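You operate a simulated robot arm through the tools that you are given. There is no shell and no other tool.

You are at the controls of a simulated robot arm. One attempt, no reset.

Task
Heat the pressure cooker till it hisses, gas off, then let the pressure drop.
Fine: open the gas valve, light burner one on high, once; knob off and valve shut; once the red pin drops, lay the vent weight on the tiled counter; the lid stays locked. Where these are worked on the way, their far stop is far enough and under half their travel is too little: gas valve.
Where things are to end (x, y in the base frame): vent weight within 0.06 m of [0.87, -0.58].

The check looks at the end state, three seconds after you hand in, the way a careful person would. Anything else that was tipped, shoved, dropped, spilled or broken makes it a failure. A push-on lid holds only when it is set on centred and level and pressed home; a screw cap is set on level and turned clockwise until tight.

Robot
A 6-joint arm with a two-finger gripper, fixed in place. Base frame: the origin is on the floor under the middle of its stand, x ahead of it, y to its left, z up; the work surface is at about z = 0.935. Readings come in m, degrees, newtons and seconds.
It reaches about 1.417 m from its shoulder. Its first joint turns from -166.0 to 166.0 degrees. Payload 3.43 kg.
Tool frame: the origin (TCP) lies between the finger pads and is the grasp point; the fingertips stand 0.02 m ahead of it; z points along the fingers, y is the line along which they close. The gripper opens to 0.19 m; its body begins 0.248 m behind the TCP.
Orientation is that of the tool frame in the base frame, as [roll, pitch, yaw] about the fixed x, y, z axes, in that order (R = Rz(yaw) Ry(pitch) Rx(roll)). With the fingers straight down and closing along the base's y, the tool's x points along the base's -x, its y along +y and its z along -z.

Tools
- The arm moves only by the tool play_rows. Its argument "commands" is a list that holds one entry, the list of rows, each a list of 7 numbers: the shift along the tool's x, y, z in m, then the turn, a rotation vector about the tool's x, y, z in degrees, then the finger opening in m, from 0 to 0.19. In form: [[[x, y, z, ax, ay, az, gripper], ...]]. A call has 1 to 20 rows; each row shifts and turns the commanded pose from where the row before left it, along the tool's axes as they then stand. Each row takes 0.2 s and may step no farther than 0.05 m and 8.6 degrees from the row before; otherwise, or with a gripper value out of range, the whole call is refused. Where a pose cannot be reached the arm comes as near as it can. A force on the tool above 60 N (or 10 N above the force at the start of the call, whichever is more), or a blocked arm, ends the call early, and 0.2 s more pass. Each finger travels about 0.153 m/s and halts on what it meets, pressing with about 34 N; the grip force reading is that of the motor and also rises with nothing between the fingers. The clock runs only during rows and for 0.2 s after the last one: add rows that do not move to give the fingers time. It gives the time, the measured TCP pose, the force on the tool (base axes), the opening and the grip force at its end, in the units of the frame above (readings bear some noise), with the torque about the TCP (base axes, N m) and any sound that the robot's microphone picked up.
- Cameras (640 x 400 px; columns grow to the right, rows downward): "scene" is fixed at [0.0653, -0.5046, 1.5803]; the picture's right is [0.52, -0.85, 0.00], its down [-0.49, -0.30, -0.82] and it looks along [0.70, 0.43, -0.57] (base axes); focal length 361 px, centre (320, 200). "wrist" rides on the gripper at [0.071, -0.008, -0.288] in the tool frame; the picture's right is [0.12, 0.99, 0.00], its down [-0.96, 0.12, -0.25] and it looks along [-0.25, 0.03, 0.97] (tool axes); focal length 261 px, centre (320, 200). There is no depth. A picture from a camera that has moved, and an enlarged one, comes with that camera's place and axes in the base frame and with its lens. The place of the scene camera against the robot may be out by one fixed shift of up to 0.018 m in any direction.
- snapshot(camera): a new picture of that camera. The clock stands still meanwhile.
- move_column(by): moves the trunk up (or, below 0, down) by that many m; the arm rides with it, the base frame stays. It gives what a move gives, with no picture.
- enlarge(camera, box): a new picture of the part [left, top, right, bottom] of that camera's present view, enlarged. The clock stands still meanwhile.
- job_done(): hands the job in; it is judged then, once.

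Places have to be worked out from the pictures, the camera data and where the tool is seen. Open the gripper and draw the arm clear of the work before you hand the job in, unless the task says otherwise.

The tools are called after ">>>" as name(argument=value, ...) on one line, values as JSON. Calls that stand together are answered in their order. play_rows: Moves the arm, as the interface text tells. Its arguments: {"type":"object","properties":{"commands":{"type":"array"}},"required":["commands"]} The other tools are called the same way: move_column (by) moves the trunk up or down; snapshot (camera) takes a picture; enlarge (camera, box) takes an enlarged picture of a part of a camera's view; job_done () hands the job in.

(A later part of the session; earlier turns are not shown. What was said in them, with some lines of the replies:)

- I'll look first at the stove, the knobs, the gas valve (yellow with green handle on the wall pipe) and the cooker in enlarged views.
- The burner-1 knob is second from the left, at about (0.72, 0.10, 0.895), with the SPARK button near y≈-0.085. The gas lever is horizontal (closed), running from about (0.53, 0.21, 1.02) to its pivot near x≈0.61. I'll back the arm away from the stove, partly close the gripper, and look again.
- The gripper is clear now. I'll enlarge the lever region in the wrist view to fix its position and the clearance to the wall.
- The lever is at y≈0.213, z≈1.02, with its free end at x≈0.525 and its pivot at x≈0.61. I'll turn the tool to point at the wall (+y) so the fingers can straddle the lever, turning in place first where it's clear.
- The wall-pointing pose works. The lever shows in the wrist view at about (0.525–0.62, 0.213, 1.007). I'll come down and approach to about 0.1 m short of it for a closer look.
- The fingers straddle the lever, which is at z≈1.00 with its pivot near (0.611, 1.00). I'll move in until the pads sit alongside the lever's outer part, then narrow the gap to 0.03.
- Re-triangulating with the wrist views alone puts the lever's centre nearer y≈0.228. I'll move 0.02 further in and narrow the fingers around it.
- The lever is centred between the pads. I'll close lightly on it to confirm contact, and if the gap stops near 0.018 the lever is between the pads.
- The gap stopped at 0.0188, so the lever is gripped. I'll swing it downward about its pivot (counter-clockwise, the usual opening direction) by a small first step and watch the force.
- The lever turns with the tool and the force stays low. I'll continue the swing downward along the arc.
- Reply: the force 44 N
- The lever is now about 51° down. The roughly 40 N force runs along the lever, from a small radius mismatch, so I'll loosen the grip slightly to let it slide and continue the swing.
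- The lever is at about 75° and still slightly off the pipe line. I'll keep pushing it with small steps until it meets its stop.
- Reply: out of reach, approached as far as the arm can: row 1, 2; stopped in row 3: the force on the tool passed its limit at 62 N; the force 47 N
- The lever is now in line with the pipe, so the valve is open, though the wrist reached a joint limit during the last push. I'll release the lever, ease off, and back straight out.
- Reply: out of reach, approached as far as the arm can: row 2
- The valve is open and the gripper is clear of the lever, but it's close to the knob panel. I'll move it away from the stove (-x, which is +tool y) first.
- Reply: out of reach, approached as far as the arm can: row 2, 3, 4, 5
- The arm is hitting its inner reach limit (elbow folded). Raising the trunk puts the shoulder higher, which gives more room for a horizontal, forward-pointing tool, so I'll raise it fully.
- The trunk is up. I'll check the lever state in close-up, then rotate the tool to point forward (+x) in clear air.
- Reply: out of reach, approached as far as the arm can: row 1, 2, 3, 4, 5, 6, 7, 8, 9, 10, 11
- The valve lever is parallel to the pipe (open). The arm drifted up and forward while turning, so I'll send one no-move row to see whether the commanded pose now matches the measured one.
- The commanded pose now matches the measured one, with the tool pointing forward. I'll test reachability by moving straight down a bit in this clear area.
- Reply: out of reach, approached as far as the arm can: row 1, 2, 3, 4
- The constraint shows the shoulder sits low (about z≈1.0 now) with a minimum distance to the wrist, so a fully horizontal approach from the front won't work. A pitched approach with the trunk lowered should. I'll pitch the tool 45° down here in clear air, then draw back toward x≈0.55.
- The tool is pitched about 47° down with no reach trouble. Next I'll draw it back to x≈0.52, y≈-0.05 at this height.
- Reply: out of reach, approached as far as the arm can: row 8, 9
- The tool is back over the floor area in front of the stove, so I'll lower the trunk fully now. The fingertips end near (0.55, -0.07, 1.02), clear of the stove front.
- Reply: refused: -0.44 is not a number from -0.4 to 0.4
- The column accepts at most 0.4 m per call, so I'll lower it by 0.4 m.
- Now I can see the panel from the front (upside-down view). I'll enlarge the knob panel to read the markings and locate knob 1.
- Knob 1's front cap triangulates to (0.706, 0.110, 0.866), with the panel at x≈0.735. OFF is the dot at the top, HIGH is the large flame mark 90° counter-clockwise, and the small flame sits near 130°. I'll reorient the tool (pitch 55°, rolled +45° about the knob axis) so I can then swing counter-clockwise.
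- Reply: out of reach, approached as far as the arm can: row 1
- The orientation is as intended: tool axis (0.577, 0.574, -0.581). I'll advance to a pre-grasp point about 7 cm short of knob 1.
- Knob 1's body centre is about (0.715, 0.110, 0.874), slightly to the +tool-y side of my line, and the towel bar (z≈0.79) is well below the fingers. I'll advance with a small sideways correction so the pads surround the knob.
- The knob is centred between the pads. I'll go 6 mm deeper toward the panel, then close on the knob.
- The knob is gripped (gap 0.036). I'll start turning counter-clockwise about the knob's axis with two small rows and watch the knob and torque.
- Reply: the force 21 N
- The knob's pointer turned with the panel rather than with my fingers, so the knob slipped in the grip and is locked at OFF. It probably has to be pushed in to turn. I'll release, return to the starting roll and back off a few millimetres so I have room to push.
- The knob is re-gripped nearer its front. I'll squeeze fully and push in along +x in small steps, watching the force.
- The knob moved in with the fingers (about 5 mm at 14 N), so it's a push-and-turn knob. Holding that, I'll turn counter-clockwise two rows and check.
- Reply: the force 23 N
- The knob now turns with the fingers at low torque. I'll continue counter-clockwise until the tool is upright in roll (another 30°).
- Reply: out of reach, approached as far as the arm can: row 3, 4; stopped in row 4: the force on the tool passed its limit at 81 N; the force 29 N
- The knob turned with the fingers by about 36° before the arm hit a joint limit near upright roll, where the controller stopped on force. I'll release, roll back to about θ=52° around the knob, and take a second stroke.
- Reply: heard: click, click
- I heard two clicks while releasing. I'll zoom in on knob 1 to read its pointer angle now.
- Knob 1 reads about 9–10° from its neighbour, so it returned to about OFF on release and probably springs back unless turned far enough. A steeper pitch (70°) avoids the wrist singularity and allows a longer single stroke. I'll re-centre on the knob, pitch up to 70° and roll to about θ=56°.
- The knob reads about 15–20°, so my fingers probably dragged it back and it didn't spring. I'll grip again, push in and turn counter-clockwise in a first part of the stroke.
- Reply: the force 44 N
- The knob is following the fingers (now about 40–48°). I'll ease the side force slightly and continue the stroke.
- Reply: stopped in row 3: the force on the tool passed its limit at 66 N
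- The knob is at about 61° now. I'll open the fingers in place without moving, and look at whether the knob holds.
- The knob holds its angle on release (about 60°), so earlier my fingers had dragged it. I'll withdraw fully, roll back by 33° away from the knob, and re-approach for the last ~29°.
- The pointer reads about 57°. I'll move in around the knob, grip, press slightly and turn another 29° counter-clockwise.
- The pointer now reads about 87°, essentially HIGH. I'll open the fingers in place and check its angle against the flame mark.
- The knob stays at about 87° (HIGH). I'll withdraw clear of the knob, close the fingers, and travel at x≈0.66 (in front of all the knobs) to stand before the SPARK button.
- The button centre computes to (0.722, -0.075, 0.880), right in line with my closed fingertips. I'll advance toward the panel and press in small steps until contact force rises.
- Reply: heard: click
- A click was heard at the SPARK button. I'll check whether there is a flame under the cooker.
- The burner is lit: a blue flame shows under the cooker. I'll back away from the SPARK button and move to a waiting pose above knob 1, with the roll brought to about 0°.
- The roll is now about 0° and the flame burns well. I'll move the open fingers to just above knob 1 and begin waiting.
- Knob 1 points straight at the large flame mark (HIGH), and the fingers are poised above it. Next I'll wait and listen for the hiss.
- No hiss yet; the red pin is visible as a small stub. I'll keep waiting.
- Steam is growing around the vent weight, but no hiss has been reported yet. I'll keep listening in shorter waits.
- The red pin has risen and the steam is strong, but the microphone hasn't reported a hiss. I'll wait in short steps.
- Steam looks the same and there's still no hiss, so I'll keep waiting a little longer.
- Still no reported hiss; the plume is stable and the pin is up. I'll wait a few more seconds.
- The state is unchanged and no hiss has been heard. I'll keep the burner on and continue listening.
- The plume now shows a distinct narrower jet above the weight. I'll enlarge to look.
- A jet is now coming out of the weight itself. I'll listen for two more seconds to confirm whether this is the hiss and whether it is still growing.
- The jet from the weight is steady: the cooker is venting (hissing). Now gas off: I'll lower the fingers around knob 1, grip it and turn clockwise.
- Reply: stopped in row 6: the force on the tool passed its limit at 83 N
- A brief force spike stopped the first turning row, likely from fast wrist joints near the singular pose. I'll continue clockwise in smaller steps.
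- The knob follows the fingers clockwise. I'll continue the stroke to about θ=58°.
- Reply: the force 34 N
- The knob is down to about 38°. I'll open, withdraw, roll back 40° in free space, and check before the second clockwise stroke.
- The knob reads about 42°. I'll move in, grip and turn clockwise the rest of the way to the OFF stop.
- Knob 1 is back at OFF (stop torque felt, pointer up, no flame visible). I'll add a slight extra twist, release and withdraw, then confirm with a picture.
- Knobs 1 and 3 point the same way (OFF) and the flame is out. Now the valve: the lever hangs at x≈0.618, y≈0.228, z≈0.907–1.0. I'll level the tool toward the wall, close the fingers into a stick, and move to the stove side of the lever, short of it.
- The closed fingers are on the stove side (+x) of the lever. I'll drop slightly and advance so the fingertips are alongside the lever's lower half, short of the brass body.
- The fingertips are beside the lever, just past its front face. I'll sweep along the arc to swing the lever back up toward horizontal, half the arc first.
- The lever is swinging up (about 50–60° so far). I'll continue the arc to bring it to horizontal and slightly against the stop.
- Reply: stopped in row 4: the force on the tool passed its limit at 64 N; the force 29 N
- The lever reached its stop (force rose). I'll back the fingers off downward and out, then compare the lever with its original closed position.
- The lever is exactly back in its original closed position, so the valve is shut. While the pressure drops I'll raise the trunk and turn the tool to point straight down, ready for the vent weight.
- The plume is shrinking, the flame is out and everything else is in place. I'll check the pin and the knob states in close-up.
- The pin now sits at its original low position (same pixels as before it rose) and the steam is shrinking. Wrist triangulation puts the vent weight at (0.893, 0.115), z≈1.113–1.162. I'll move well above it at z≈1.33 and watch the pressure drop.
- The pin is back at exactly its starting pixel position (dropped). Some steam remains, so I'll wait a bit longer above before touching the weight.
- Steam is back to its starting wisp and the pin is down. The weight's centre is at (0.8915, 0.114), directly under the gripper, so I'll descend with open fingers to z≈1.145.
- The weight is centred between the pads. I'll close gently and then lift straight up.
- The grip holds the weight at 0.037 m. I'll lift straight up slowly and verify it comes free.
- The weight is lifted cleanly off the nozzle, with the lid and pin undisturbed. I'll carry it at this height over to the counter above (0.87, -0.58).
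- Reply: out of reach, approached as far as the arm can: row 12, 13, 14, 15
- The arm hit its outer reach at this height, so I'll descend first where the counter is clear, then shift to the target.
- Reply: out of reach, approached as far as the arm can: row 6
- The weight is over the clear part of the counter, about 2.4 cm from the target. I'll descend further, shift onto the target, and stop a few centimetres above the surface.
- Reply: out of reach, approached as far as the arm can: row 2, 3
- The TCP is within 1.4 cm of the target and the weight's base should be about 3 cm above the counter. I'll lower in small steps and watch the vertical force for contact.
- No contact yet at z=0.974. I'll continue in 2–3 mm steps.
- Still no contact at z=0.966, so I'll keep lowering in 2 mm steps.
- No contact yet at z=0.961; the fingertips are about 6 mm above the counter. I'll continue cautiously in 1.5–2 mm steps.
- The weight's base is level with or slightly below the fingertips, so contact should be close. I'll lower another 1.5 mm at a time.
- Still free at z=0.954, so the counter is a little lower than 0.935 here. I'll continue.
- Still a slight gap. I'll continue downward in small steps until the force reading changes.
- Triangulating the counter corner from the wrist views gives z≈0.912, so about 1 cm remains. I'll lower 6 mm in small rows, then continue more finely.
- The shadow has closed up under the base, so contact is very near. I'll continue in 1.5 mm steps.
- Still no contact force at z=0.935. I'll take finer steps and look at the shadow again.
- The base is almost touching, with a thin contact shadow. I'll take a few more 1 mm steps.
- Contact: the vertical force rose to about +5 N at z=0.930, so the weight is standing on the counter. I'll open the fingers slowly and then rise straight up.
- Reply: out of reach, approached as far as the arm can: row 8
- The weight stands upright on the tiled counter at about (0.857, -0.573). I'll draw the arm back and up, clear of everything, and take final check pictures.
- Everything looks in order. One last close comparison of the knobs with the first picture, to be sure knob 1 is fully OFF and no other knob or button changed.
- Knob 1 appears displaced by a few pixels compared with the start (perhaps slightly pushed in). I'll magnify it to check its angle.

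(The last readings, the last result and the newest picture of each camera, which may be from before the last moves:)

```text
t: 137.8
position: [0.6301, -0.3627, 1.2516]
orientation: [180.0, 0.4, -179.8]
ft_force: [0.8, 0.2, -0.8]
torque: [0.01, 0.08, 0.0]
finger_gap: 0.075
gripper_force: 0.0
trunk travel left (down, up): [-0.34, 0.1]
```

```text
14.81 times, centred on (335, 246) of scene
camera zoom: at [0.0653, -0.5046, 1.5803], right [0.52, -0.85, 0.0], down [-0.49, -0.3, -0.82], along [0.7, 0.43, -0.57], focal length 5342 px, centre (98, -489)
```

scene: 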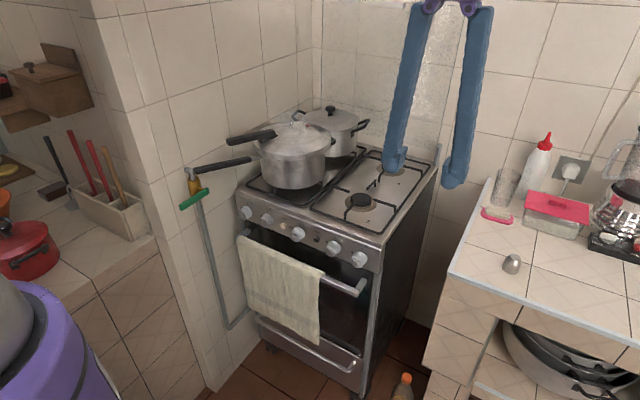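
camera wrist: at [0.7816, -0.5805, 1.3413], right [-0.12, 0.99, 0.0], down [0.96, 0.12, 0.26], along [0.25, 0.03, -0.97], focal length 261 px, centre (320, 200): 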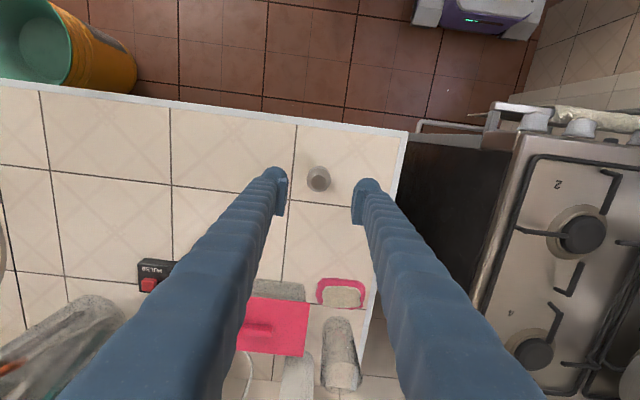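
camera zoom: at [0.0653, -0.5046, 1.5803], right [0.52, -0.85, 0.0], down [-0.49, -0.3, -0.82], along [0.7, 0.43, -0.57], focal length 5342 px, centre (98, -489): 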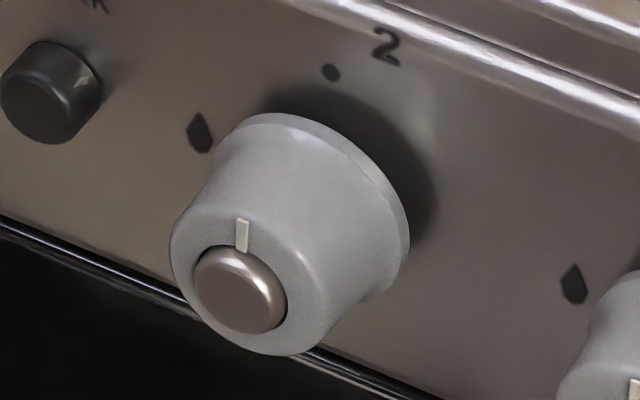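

Knob 1's pointer is within about 4° of OFF, but it still sits about 3 mm pushed in, unlike the others, so it may not have latched. To be careful I'll go back and twist it fully home; first I'll move in front of the stove and lower the trunk again.

>>> play_rows(commands=[[[0.0094, 0.0391, -0.006, 0, 0, 0, 0.056], [0.0094, 0.0391, -0.006, 0, 0, 0, 0.056], [0.0094, 0.0391, -0.006, 0, 0, 0, 0.056], [0.0094, 0.0391, -0.006, 0, 0, 0, 0.056], [0.0094, 0.0391, -0.006, 0, 0, 0, 0.056], [0.0094, 0.0391, -0.006, 0, 0, 0, 0.056], [0.0094, 0.0391, -0.006, 0, 0, 0, 0.056], [0.0094, 0.0391, -0.006, 0, 0, 0, 0.056], [0, 0, 0, 0, 0, 0, 0.056]]])

>>> move_column(by=-0.3)

>>> snapshot(camera="scene")

```text
t: 139.8
position: [0.5525, -0.0499, 1.2996]
orientation: [-179.8, 0.4, -179.7]
ft_force: [-1.1, 0.7, -0.9]
torque: [-0.05, 0.01, 0.0]
finger_gap: 0.0561
gripper_force: 0.1
trunk travel left (down, up): [-0.34, 0.1]
```

```text
t: 142.8
position: [0.5517, -0.051, 1.0]
orientation: [180.0, 0.5, -179.7]
ft_force: [0.3, -0.2, -0.5]
torque: [0.0, 0.01, -0.02]
finger_gap: 0.056
gripper_force: 0.0
trunk travel left (down, up): [-0.04, 0.4]
```

```text
taken
```

scene: 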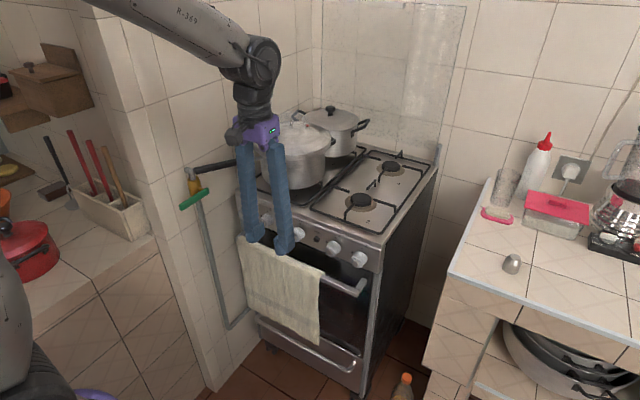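

The trunk is down and the tool is clear. I'll reorient to the knob approach (roll 30°, pitch 70°) and move to a pre-grasp point in front of knob 1.

>>> play_rows(commands=[[[0, 0, 0, -7.5, 0, 0, 0.056], [0, 0, 0, -7.5, 0, 0, 0.056], [0, 0, 0, -7.5, 0, 0, 0.056], [0, 0, 0, -7.5, 0, 0, 0.056], [0, 0, 0, 0, -6.8, 0, 0.056], [0, 0, 0, 0, -6.8, 0, 0.056], [0, 0, 0, 0, -6.8, 0, 0.056], [-0.016, 0.0155, 0.0302, 0, 0, 0, 0.056], [-0.016, 0.0155, 0.0302, 0, 0, 0, 0.056], [-0.016, 0.0155, 0.0302, 0, 0, 0, 0.056], [-0.016, 0.0155, 0.0302, 0, 0, 0, 0.056], [-0.016, 0.0155, 0.0302, 0, 0, 0, 0.056], [0, 0, 0, 0, 0, 0, 0.056]]])

>>> enlarge(camera="wrist", box=[270, 140, 390, 230])

>>> snapshot(camera="wrist")

```text
t: 145.6
position: [0.6802, 0.0741, 0.9416]
orientation: [148.3, 18.1, 169.9]
ft_force: [0.4, 0.1, -0.6]
torque: [0.01, 0.02, 0.02]
finger_gap: 0.0559
gripper_force: 0.0
trunk travel left (down, up): [-0.04, 0.4]
```

```text
4.44 times, centred on (330, 185) of wrist
camera zoom: at [0.514, -0.0568, 1.1474], right [-0.12, 0.88, 0.46], down [0.81, -0.18, 0.56], along [0.57, 0.44, -0.69], focal length 1158 px, centre (276, 267)
```

zoom: 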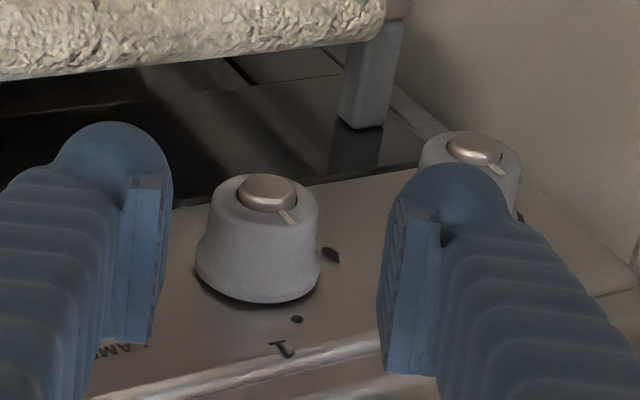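

```text
taken
camera wrist: at [0.514, -0.0568, 1.1474], right [-0.12, 0.88, 0.46], down [0.81, -0.18, 0.56], along [0.57, 0.44, -0.69], focal length 261 px, centre (320, 200)
```

wrist: 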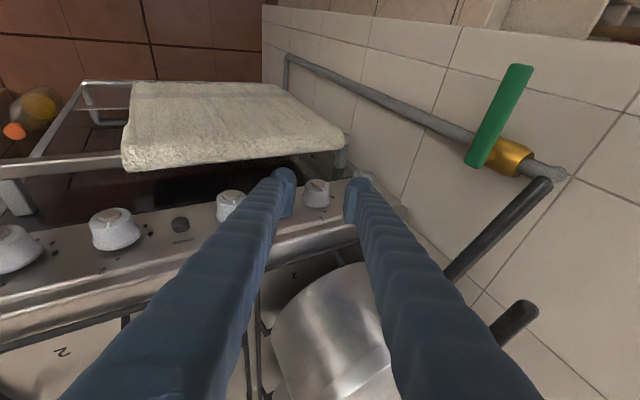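

I'll magnify both knobs in this view to compare their pointer angles and depth.

>>> enlarge(camera="wrist", box=[300, 172, 335, 212])

>>> enlarge(camera="wrist", box=[212, 182, 247, 222])

>>> enlarge(camera="wrist", box=[350, 162, 385, 202])

```text
10.00 times, centred on (318, 192) of wrist
camera zoom: at [0.514, -0.0568, 1.1474], right [-0.12, 0.88, 0.46], down [0.81, -0.18, 0.56], along [0.57, 0.44, -0.69], focal length 2606 px, centre (345, 280)
```

zoom: 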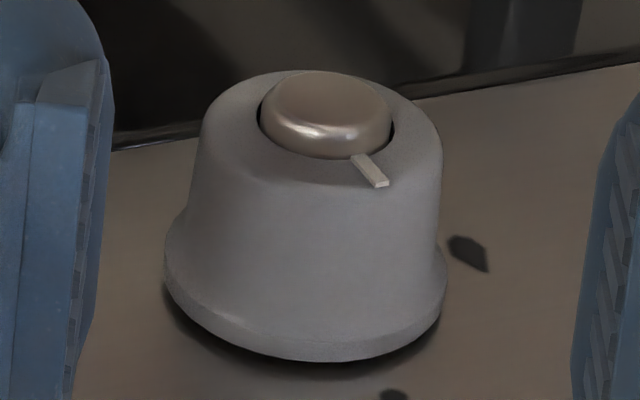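

```text
10.00 times, centred on (230, 202) of wrist
camera zoom: at [0.514, -0.0568, 1.1474], right [-0.12, 0.88, 0.46], down [0.81, -0.18, 0.56], along [0.57, 0.44, -0.69], focal length 2606 px, centre (1225, 180)
```

zoom: 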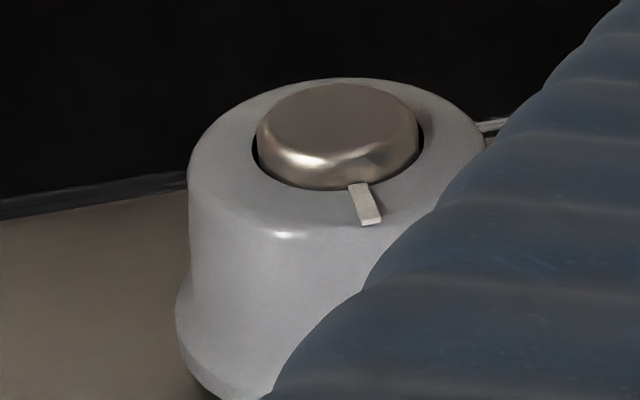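

```text
10.00 times, centred on (368, 182) of wrist
camera zoom: at [0.514, -0.0568, 1.1474], right [-0.12, 0.88, 0.46], down [0.81, -0.18, 0.56], along [0.57, 0.44, -0.69], focal length 2606 px, centre (-155, 380)
```

zoom: 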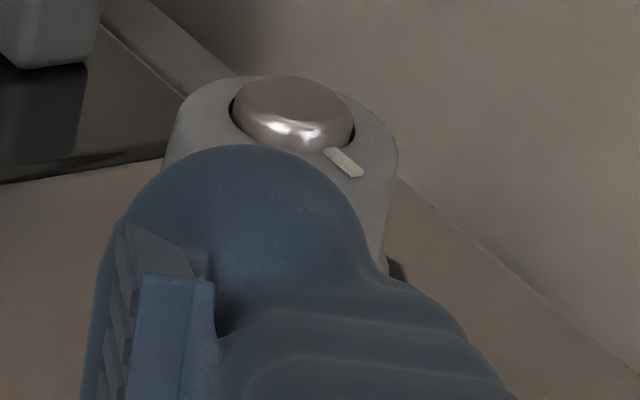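

Knob 1 reads within about 3° of its neighbours. I'll grip it once more and give a final gentle clockwise twist while easing outward, so it seats at OFF and pops out.

>>> play_rows(commands=[[[0.0038, -0.0018, 0.027, 0, 0, 0, 0.056], [0, 0, 0.027, 0, 0, 0, 0.056], [0, 0, 0.0264, 0, 0, 0, 0.056], [0, 0, 0, 0, 0, 0, 0.035], [0, 0, 0, 0, 0, 0, 0.02], [0.0009, 0, -0.0004, -3.74, -0.05, 1.41, 0.02], [0.0009, 0, -0.0004, -3.74, -0.05, 1.41, 0.02], [0.0009, 0, -0.0004, -3.74, -0.05, 1.41, 0.02]]])

>>> enlarge(camera="wrist", box=[270, 150, 370, 230])

```text
t: 147.4
position: [0.7027, 0.1101, 0.8735]
orientation: [136.0, 15.5, 166.2]
ft_force: [4.0, -13.5, -8.2]
torque: [-0.83, 0.35, -0.01]
finger_gap: 0.0348
gripper_force: 44.6
trunk travel left (down, up): [-0.04, 0.4]
```

```text
5.00 times, centred on (320, 190) of wrist
camera zoom: at [0.5362, -0.0612, 1.048], right [-0.12, 0.77, 0.63], down [0.81, -0.29, 0.51], along [0.57, 0.57, -0.59], focal length 1303 px, centre (320, 250)
```

zoom: 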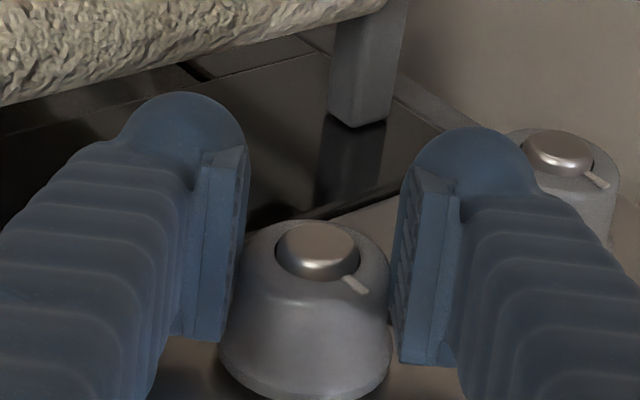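

The torque rose to 0.83 N·m against the clockwise stop, so the knob is hard at OFF. I'll draw it outward a few millimetres, then release and withdraw.

>>> play_rows(commands=[[[0.0019, 0, -0.0007, 0, 0, 0, 0.02], [0.0019, 0, -0.0007, 0, 0, 0, 0.02], [0, 0, 0, 0, 0, 0, 0.045], [0, 0, 0, 0, 0, 0, 0.056], [0, 0, -0.03, 0, 0, 0, 0.056], [0, 0, -0.03, 0, 0, 0, 0.056], [0, 0, -0.03, 0, 0, 0, 0.056]]])

>>> enlarge(camera="wrist", box=[270, 130, 400, 230])

>>> snapshot(camera="wrist")

```text
t: 149.0
position: [0.6665, 0.0556, 0.9366]
orientation: [136.1, 15.5, 166.2]
ft_force: [0.5, -0.1, -0.1]
torque: [0.05, 0.01, 0.03]
finger_gap: 0.0559
gripper_force: 0.0
trunk travel left (down, up): [-0.04, 0.4]
```

```text
4.00 times, centred on (335, 180) of wrist
camera zoom: at [0.5, -0.1169, 1.1108], right [-0.12, 0.77, 0.63], down [0.81, -0.29, 0.51], along [0.57, 0.57, -0.59], focal length 1043 px, centre (260, 280)
```

zoom: 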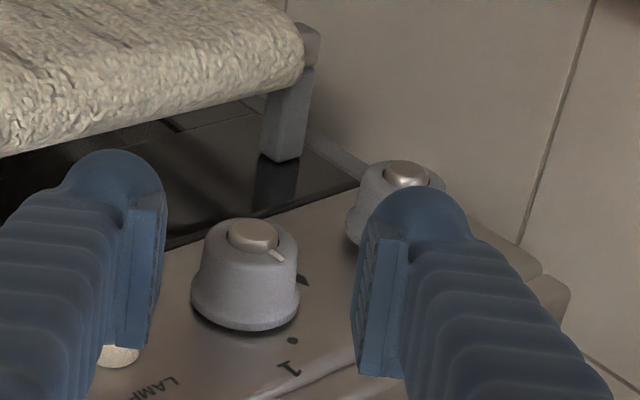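

```text
taken
camera wrist: at [0.5, -0.1169, 1.1108], right [-0.12, 0.77, 0.63], down [0.81, -0.29, 0.51], along [0.57, 0.57, -0.59], focal length 261 px, centre (320, 200)
```

wrist: 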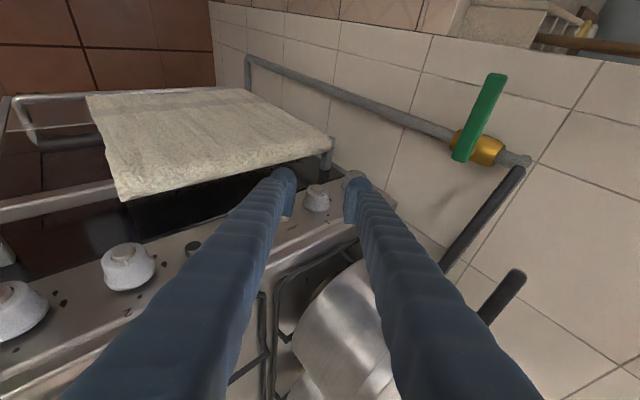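

The knob is free again with the pointer up. I'll retreat from the panel and raise the trunk so the scene camera can see everything.

>>> play_rows(commands=[[[0.0375, 0, -0.014, 0, 0, 0, 0.056], [0.0375, -0.01, -0.014, 0, 0, 0, 0.056], [0.03, -0.01, -0.02, 0, 0, 0, 0.056], [0, 0, 0, 0, 0, 0, 0.056]]])

>>> move_column(by=0.35)

>>> snapshot(camera="scene")

>>> enlarge(camera="scene", box=[255, 205, 285, 232])

>>> enlarge(camera="scene", box=[230, 195, 330, 260])

```text
t: 150.0
position: [0.5506, 0.0341, 0.9295]
orientation: [136.0, 15.6, 166.2]
ft_force: [-0.3, 0.0, -1.3]
torque: [0.01, -0.02, -0.05]
finger_gap: 0.0561
gripper_force: 0.1
trunk travel left (down, up): [-0.04, 0.4]
```

```text
t: 153.4
position: [0.5516, 0.0323, 1.2791]
orientation: [136.1, 15.4, 166.2]
ft_force: [-0.4, -0.2, -0.5]
torque: [-0.01, 0.0, 0.02]
finger_gap: 0.0559
gripper_force: 0.0
trunk travel left (down, up): [-0.39, 0.05]
```

```text
taken
```

scene: 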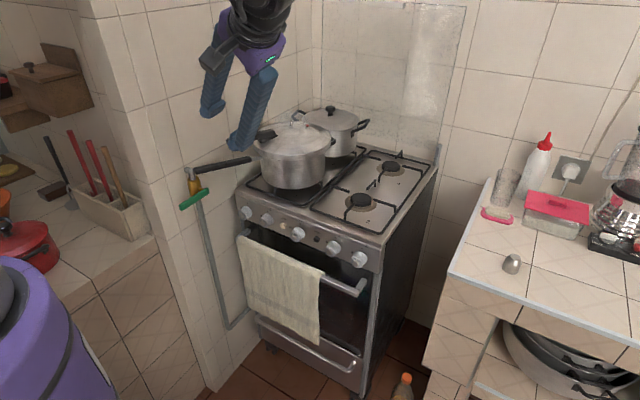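

```text
14.81 times, centred on (270, 218) of scene
camera zoom: at [0.0653, -0.5046, 1.5803], right [0.52, -0.85, 0.0], down [-0.49, -0.3, -0.82], along [0.7, 0.43, -0.57], focal length 5342 px, centre (1061, -74)
```

zoom: 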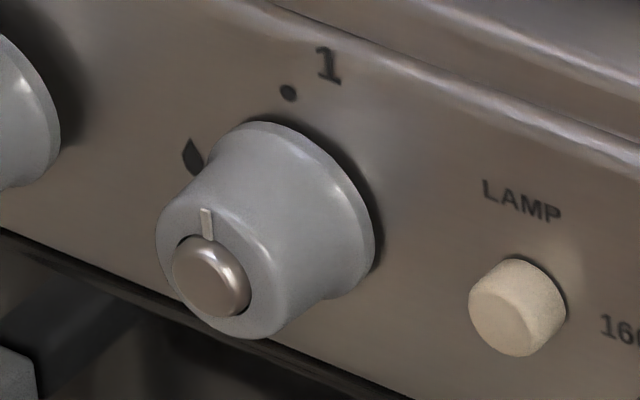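

```text
6.15 times, centred on (280, 228) of scene
camera zoom: at [0.0653, -0.5046, 1.5803], right [0.52, -0.85, 0.0], down [-0.49, -0.3, -0.82], along [0.7, 0.43, -0.57], focal length 2219 px, centre (566, 31)
```

zoom: 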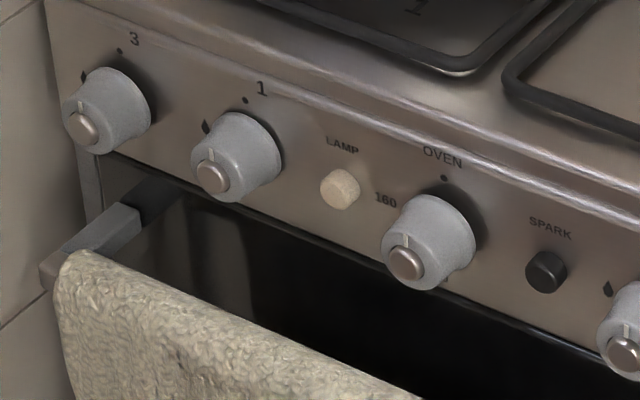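

The view is identical to before the extra twist, so knob 1 is firmly at its OFF stop; the other knobs, lamp and spark buttons are unchanged. I'll open the gripper and draw the arm further from the stove.

>>> play_rows(commands=[[[-0.0081, -0.023, -0.0335, 0, 0, 0, 0.08], [-0.0081, -0.023, -0.0335, 0, 0, 0, 0.1], [-0.0081, -0.023, -0.0335, 0, 0, 0, 0.1], [-0.0081, -0.023, -0.0335, 0, 0, 0, 0.1], [-0.0081, -0.023, -0.0335, 0, 0, 0, 0.1], [0, 0, 0, 0, 0, 0, 0.1]]])

>>> snapshot(camera="scene")

>>> enlarge(camera="scene", box=[170, 90, 370, 220])

>>> enlarge(camera="scene", box=[440, 120, 640, 290])

```text
t: 154.8
position: [0.5317, -0.1674, 1.3304]
orientation: [136.0, 15.5, 166.2]
ft_force: [1.3, 1.1, -0.2]
torque: [0.0, 0.01, 0.04]
finger_gap: 0.0997
gripper_force: 0.0
trunk travel left (down, up): [-0.39, 0.05]
```

```text
taken
```

scene: 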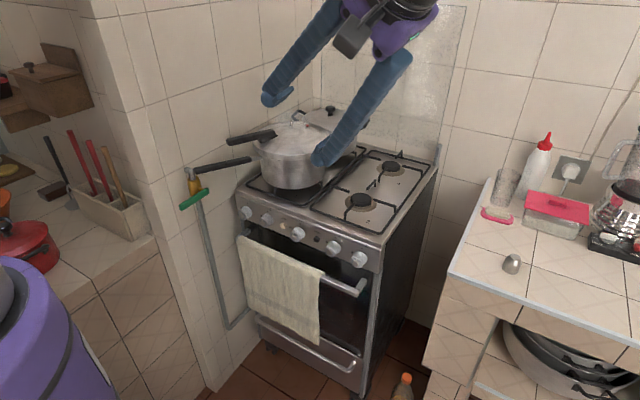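

```text
3.08 times, centred on (270, 155) of scene
camera zoom: at [0.0653, -0.5046, 1.5803], right [0.52, -0.85, 0.0], down [-0.49, -0.3, -0.82], along [0.7, 0.43, -0.57], focal length 1110 px, centre (474, 338)
```

zoom: 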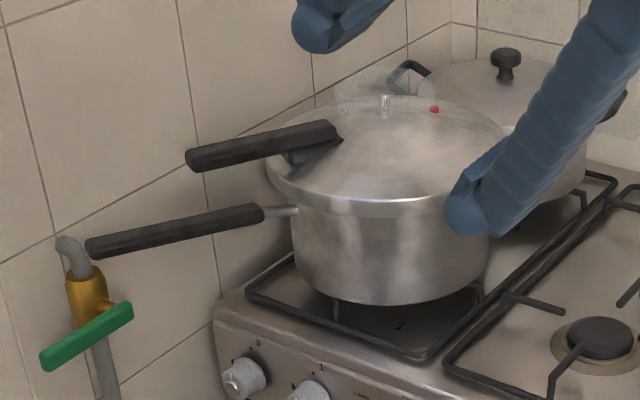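

```text
2.35 times, centred on (540, 205) of scene
camera zoom: at [0.0653, -0.5046, 1.5803], right [0.52, -0.85, 0.0], down [-0.49, -0.3, -0.82], along [0.7, 0.43, -0.57], focal length 848 px, centre (-198, 188)
```

zoom: 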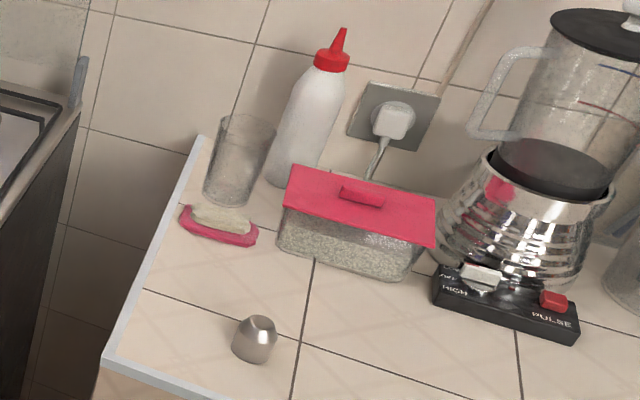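

The final pictures match what the task asks for:
- **Gas:** the valve lever is in its closed position, knob 1 is against its OFF stop, and there is no flame.
- **Cooker:** the lid is still locked with its handles aligned, and the red pin is down.
- **Vent weight:** it stands on the tiled counter at about (0.857, -0.573).
- **Arm:** it is clear of the work with the gripper open.

The microphone never reported a hiss. I took the steady steam jet from the weight as the hiss, and I'm handing the job in on that basis.

>>> job_done()

```text
The job is handed in.
```

I've handed the job in. The end state matches the task, except that I never actually heard the hiss.

- **Heating:** I opened the gas valve fully, turned burner one to high and lit it once with the spark button. The microphone never reported a hiss. I turned the gas off a few seconds after a steady steam jet started from the vent weight, and took that jet as the hiss.
- **Gas off:** Knob 1 is against its OFF stop and the flame is out. It sits about 3 mm further in than the other knobs. I twisted it against the stop a second time and tried to draw it out, but it did not move. The valve lever is back in its original closed position.
- **Pressure:** I lifted the weight only after the red pin had dropped and the steam had died down to its starting wisp. The lid stayed locked.
- **Vent weight:** It stands upright on the tiled counter at about (0.857, -0.573), roughly 1.5 cm from the target.
- **Stray clicks:** I heard two clicks while letting go of the knob on my first try at turning it. I don't know what caused them. My fingers may have brushed the lamp button, but the button and the oven look the same as at the start.

Nothing else looks moved, tipped or spilled in the final pictures.
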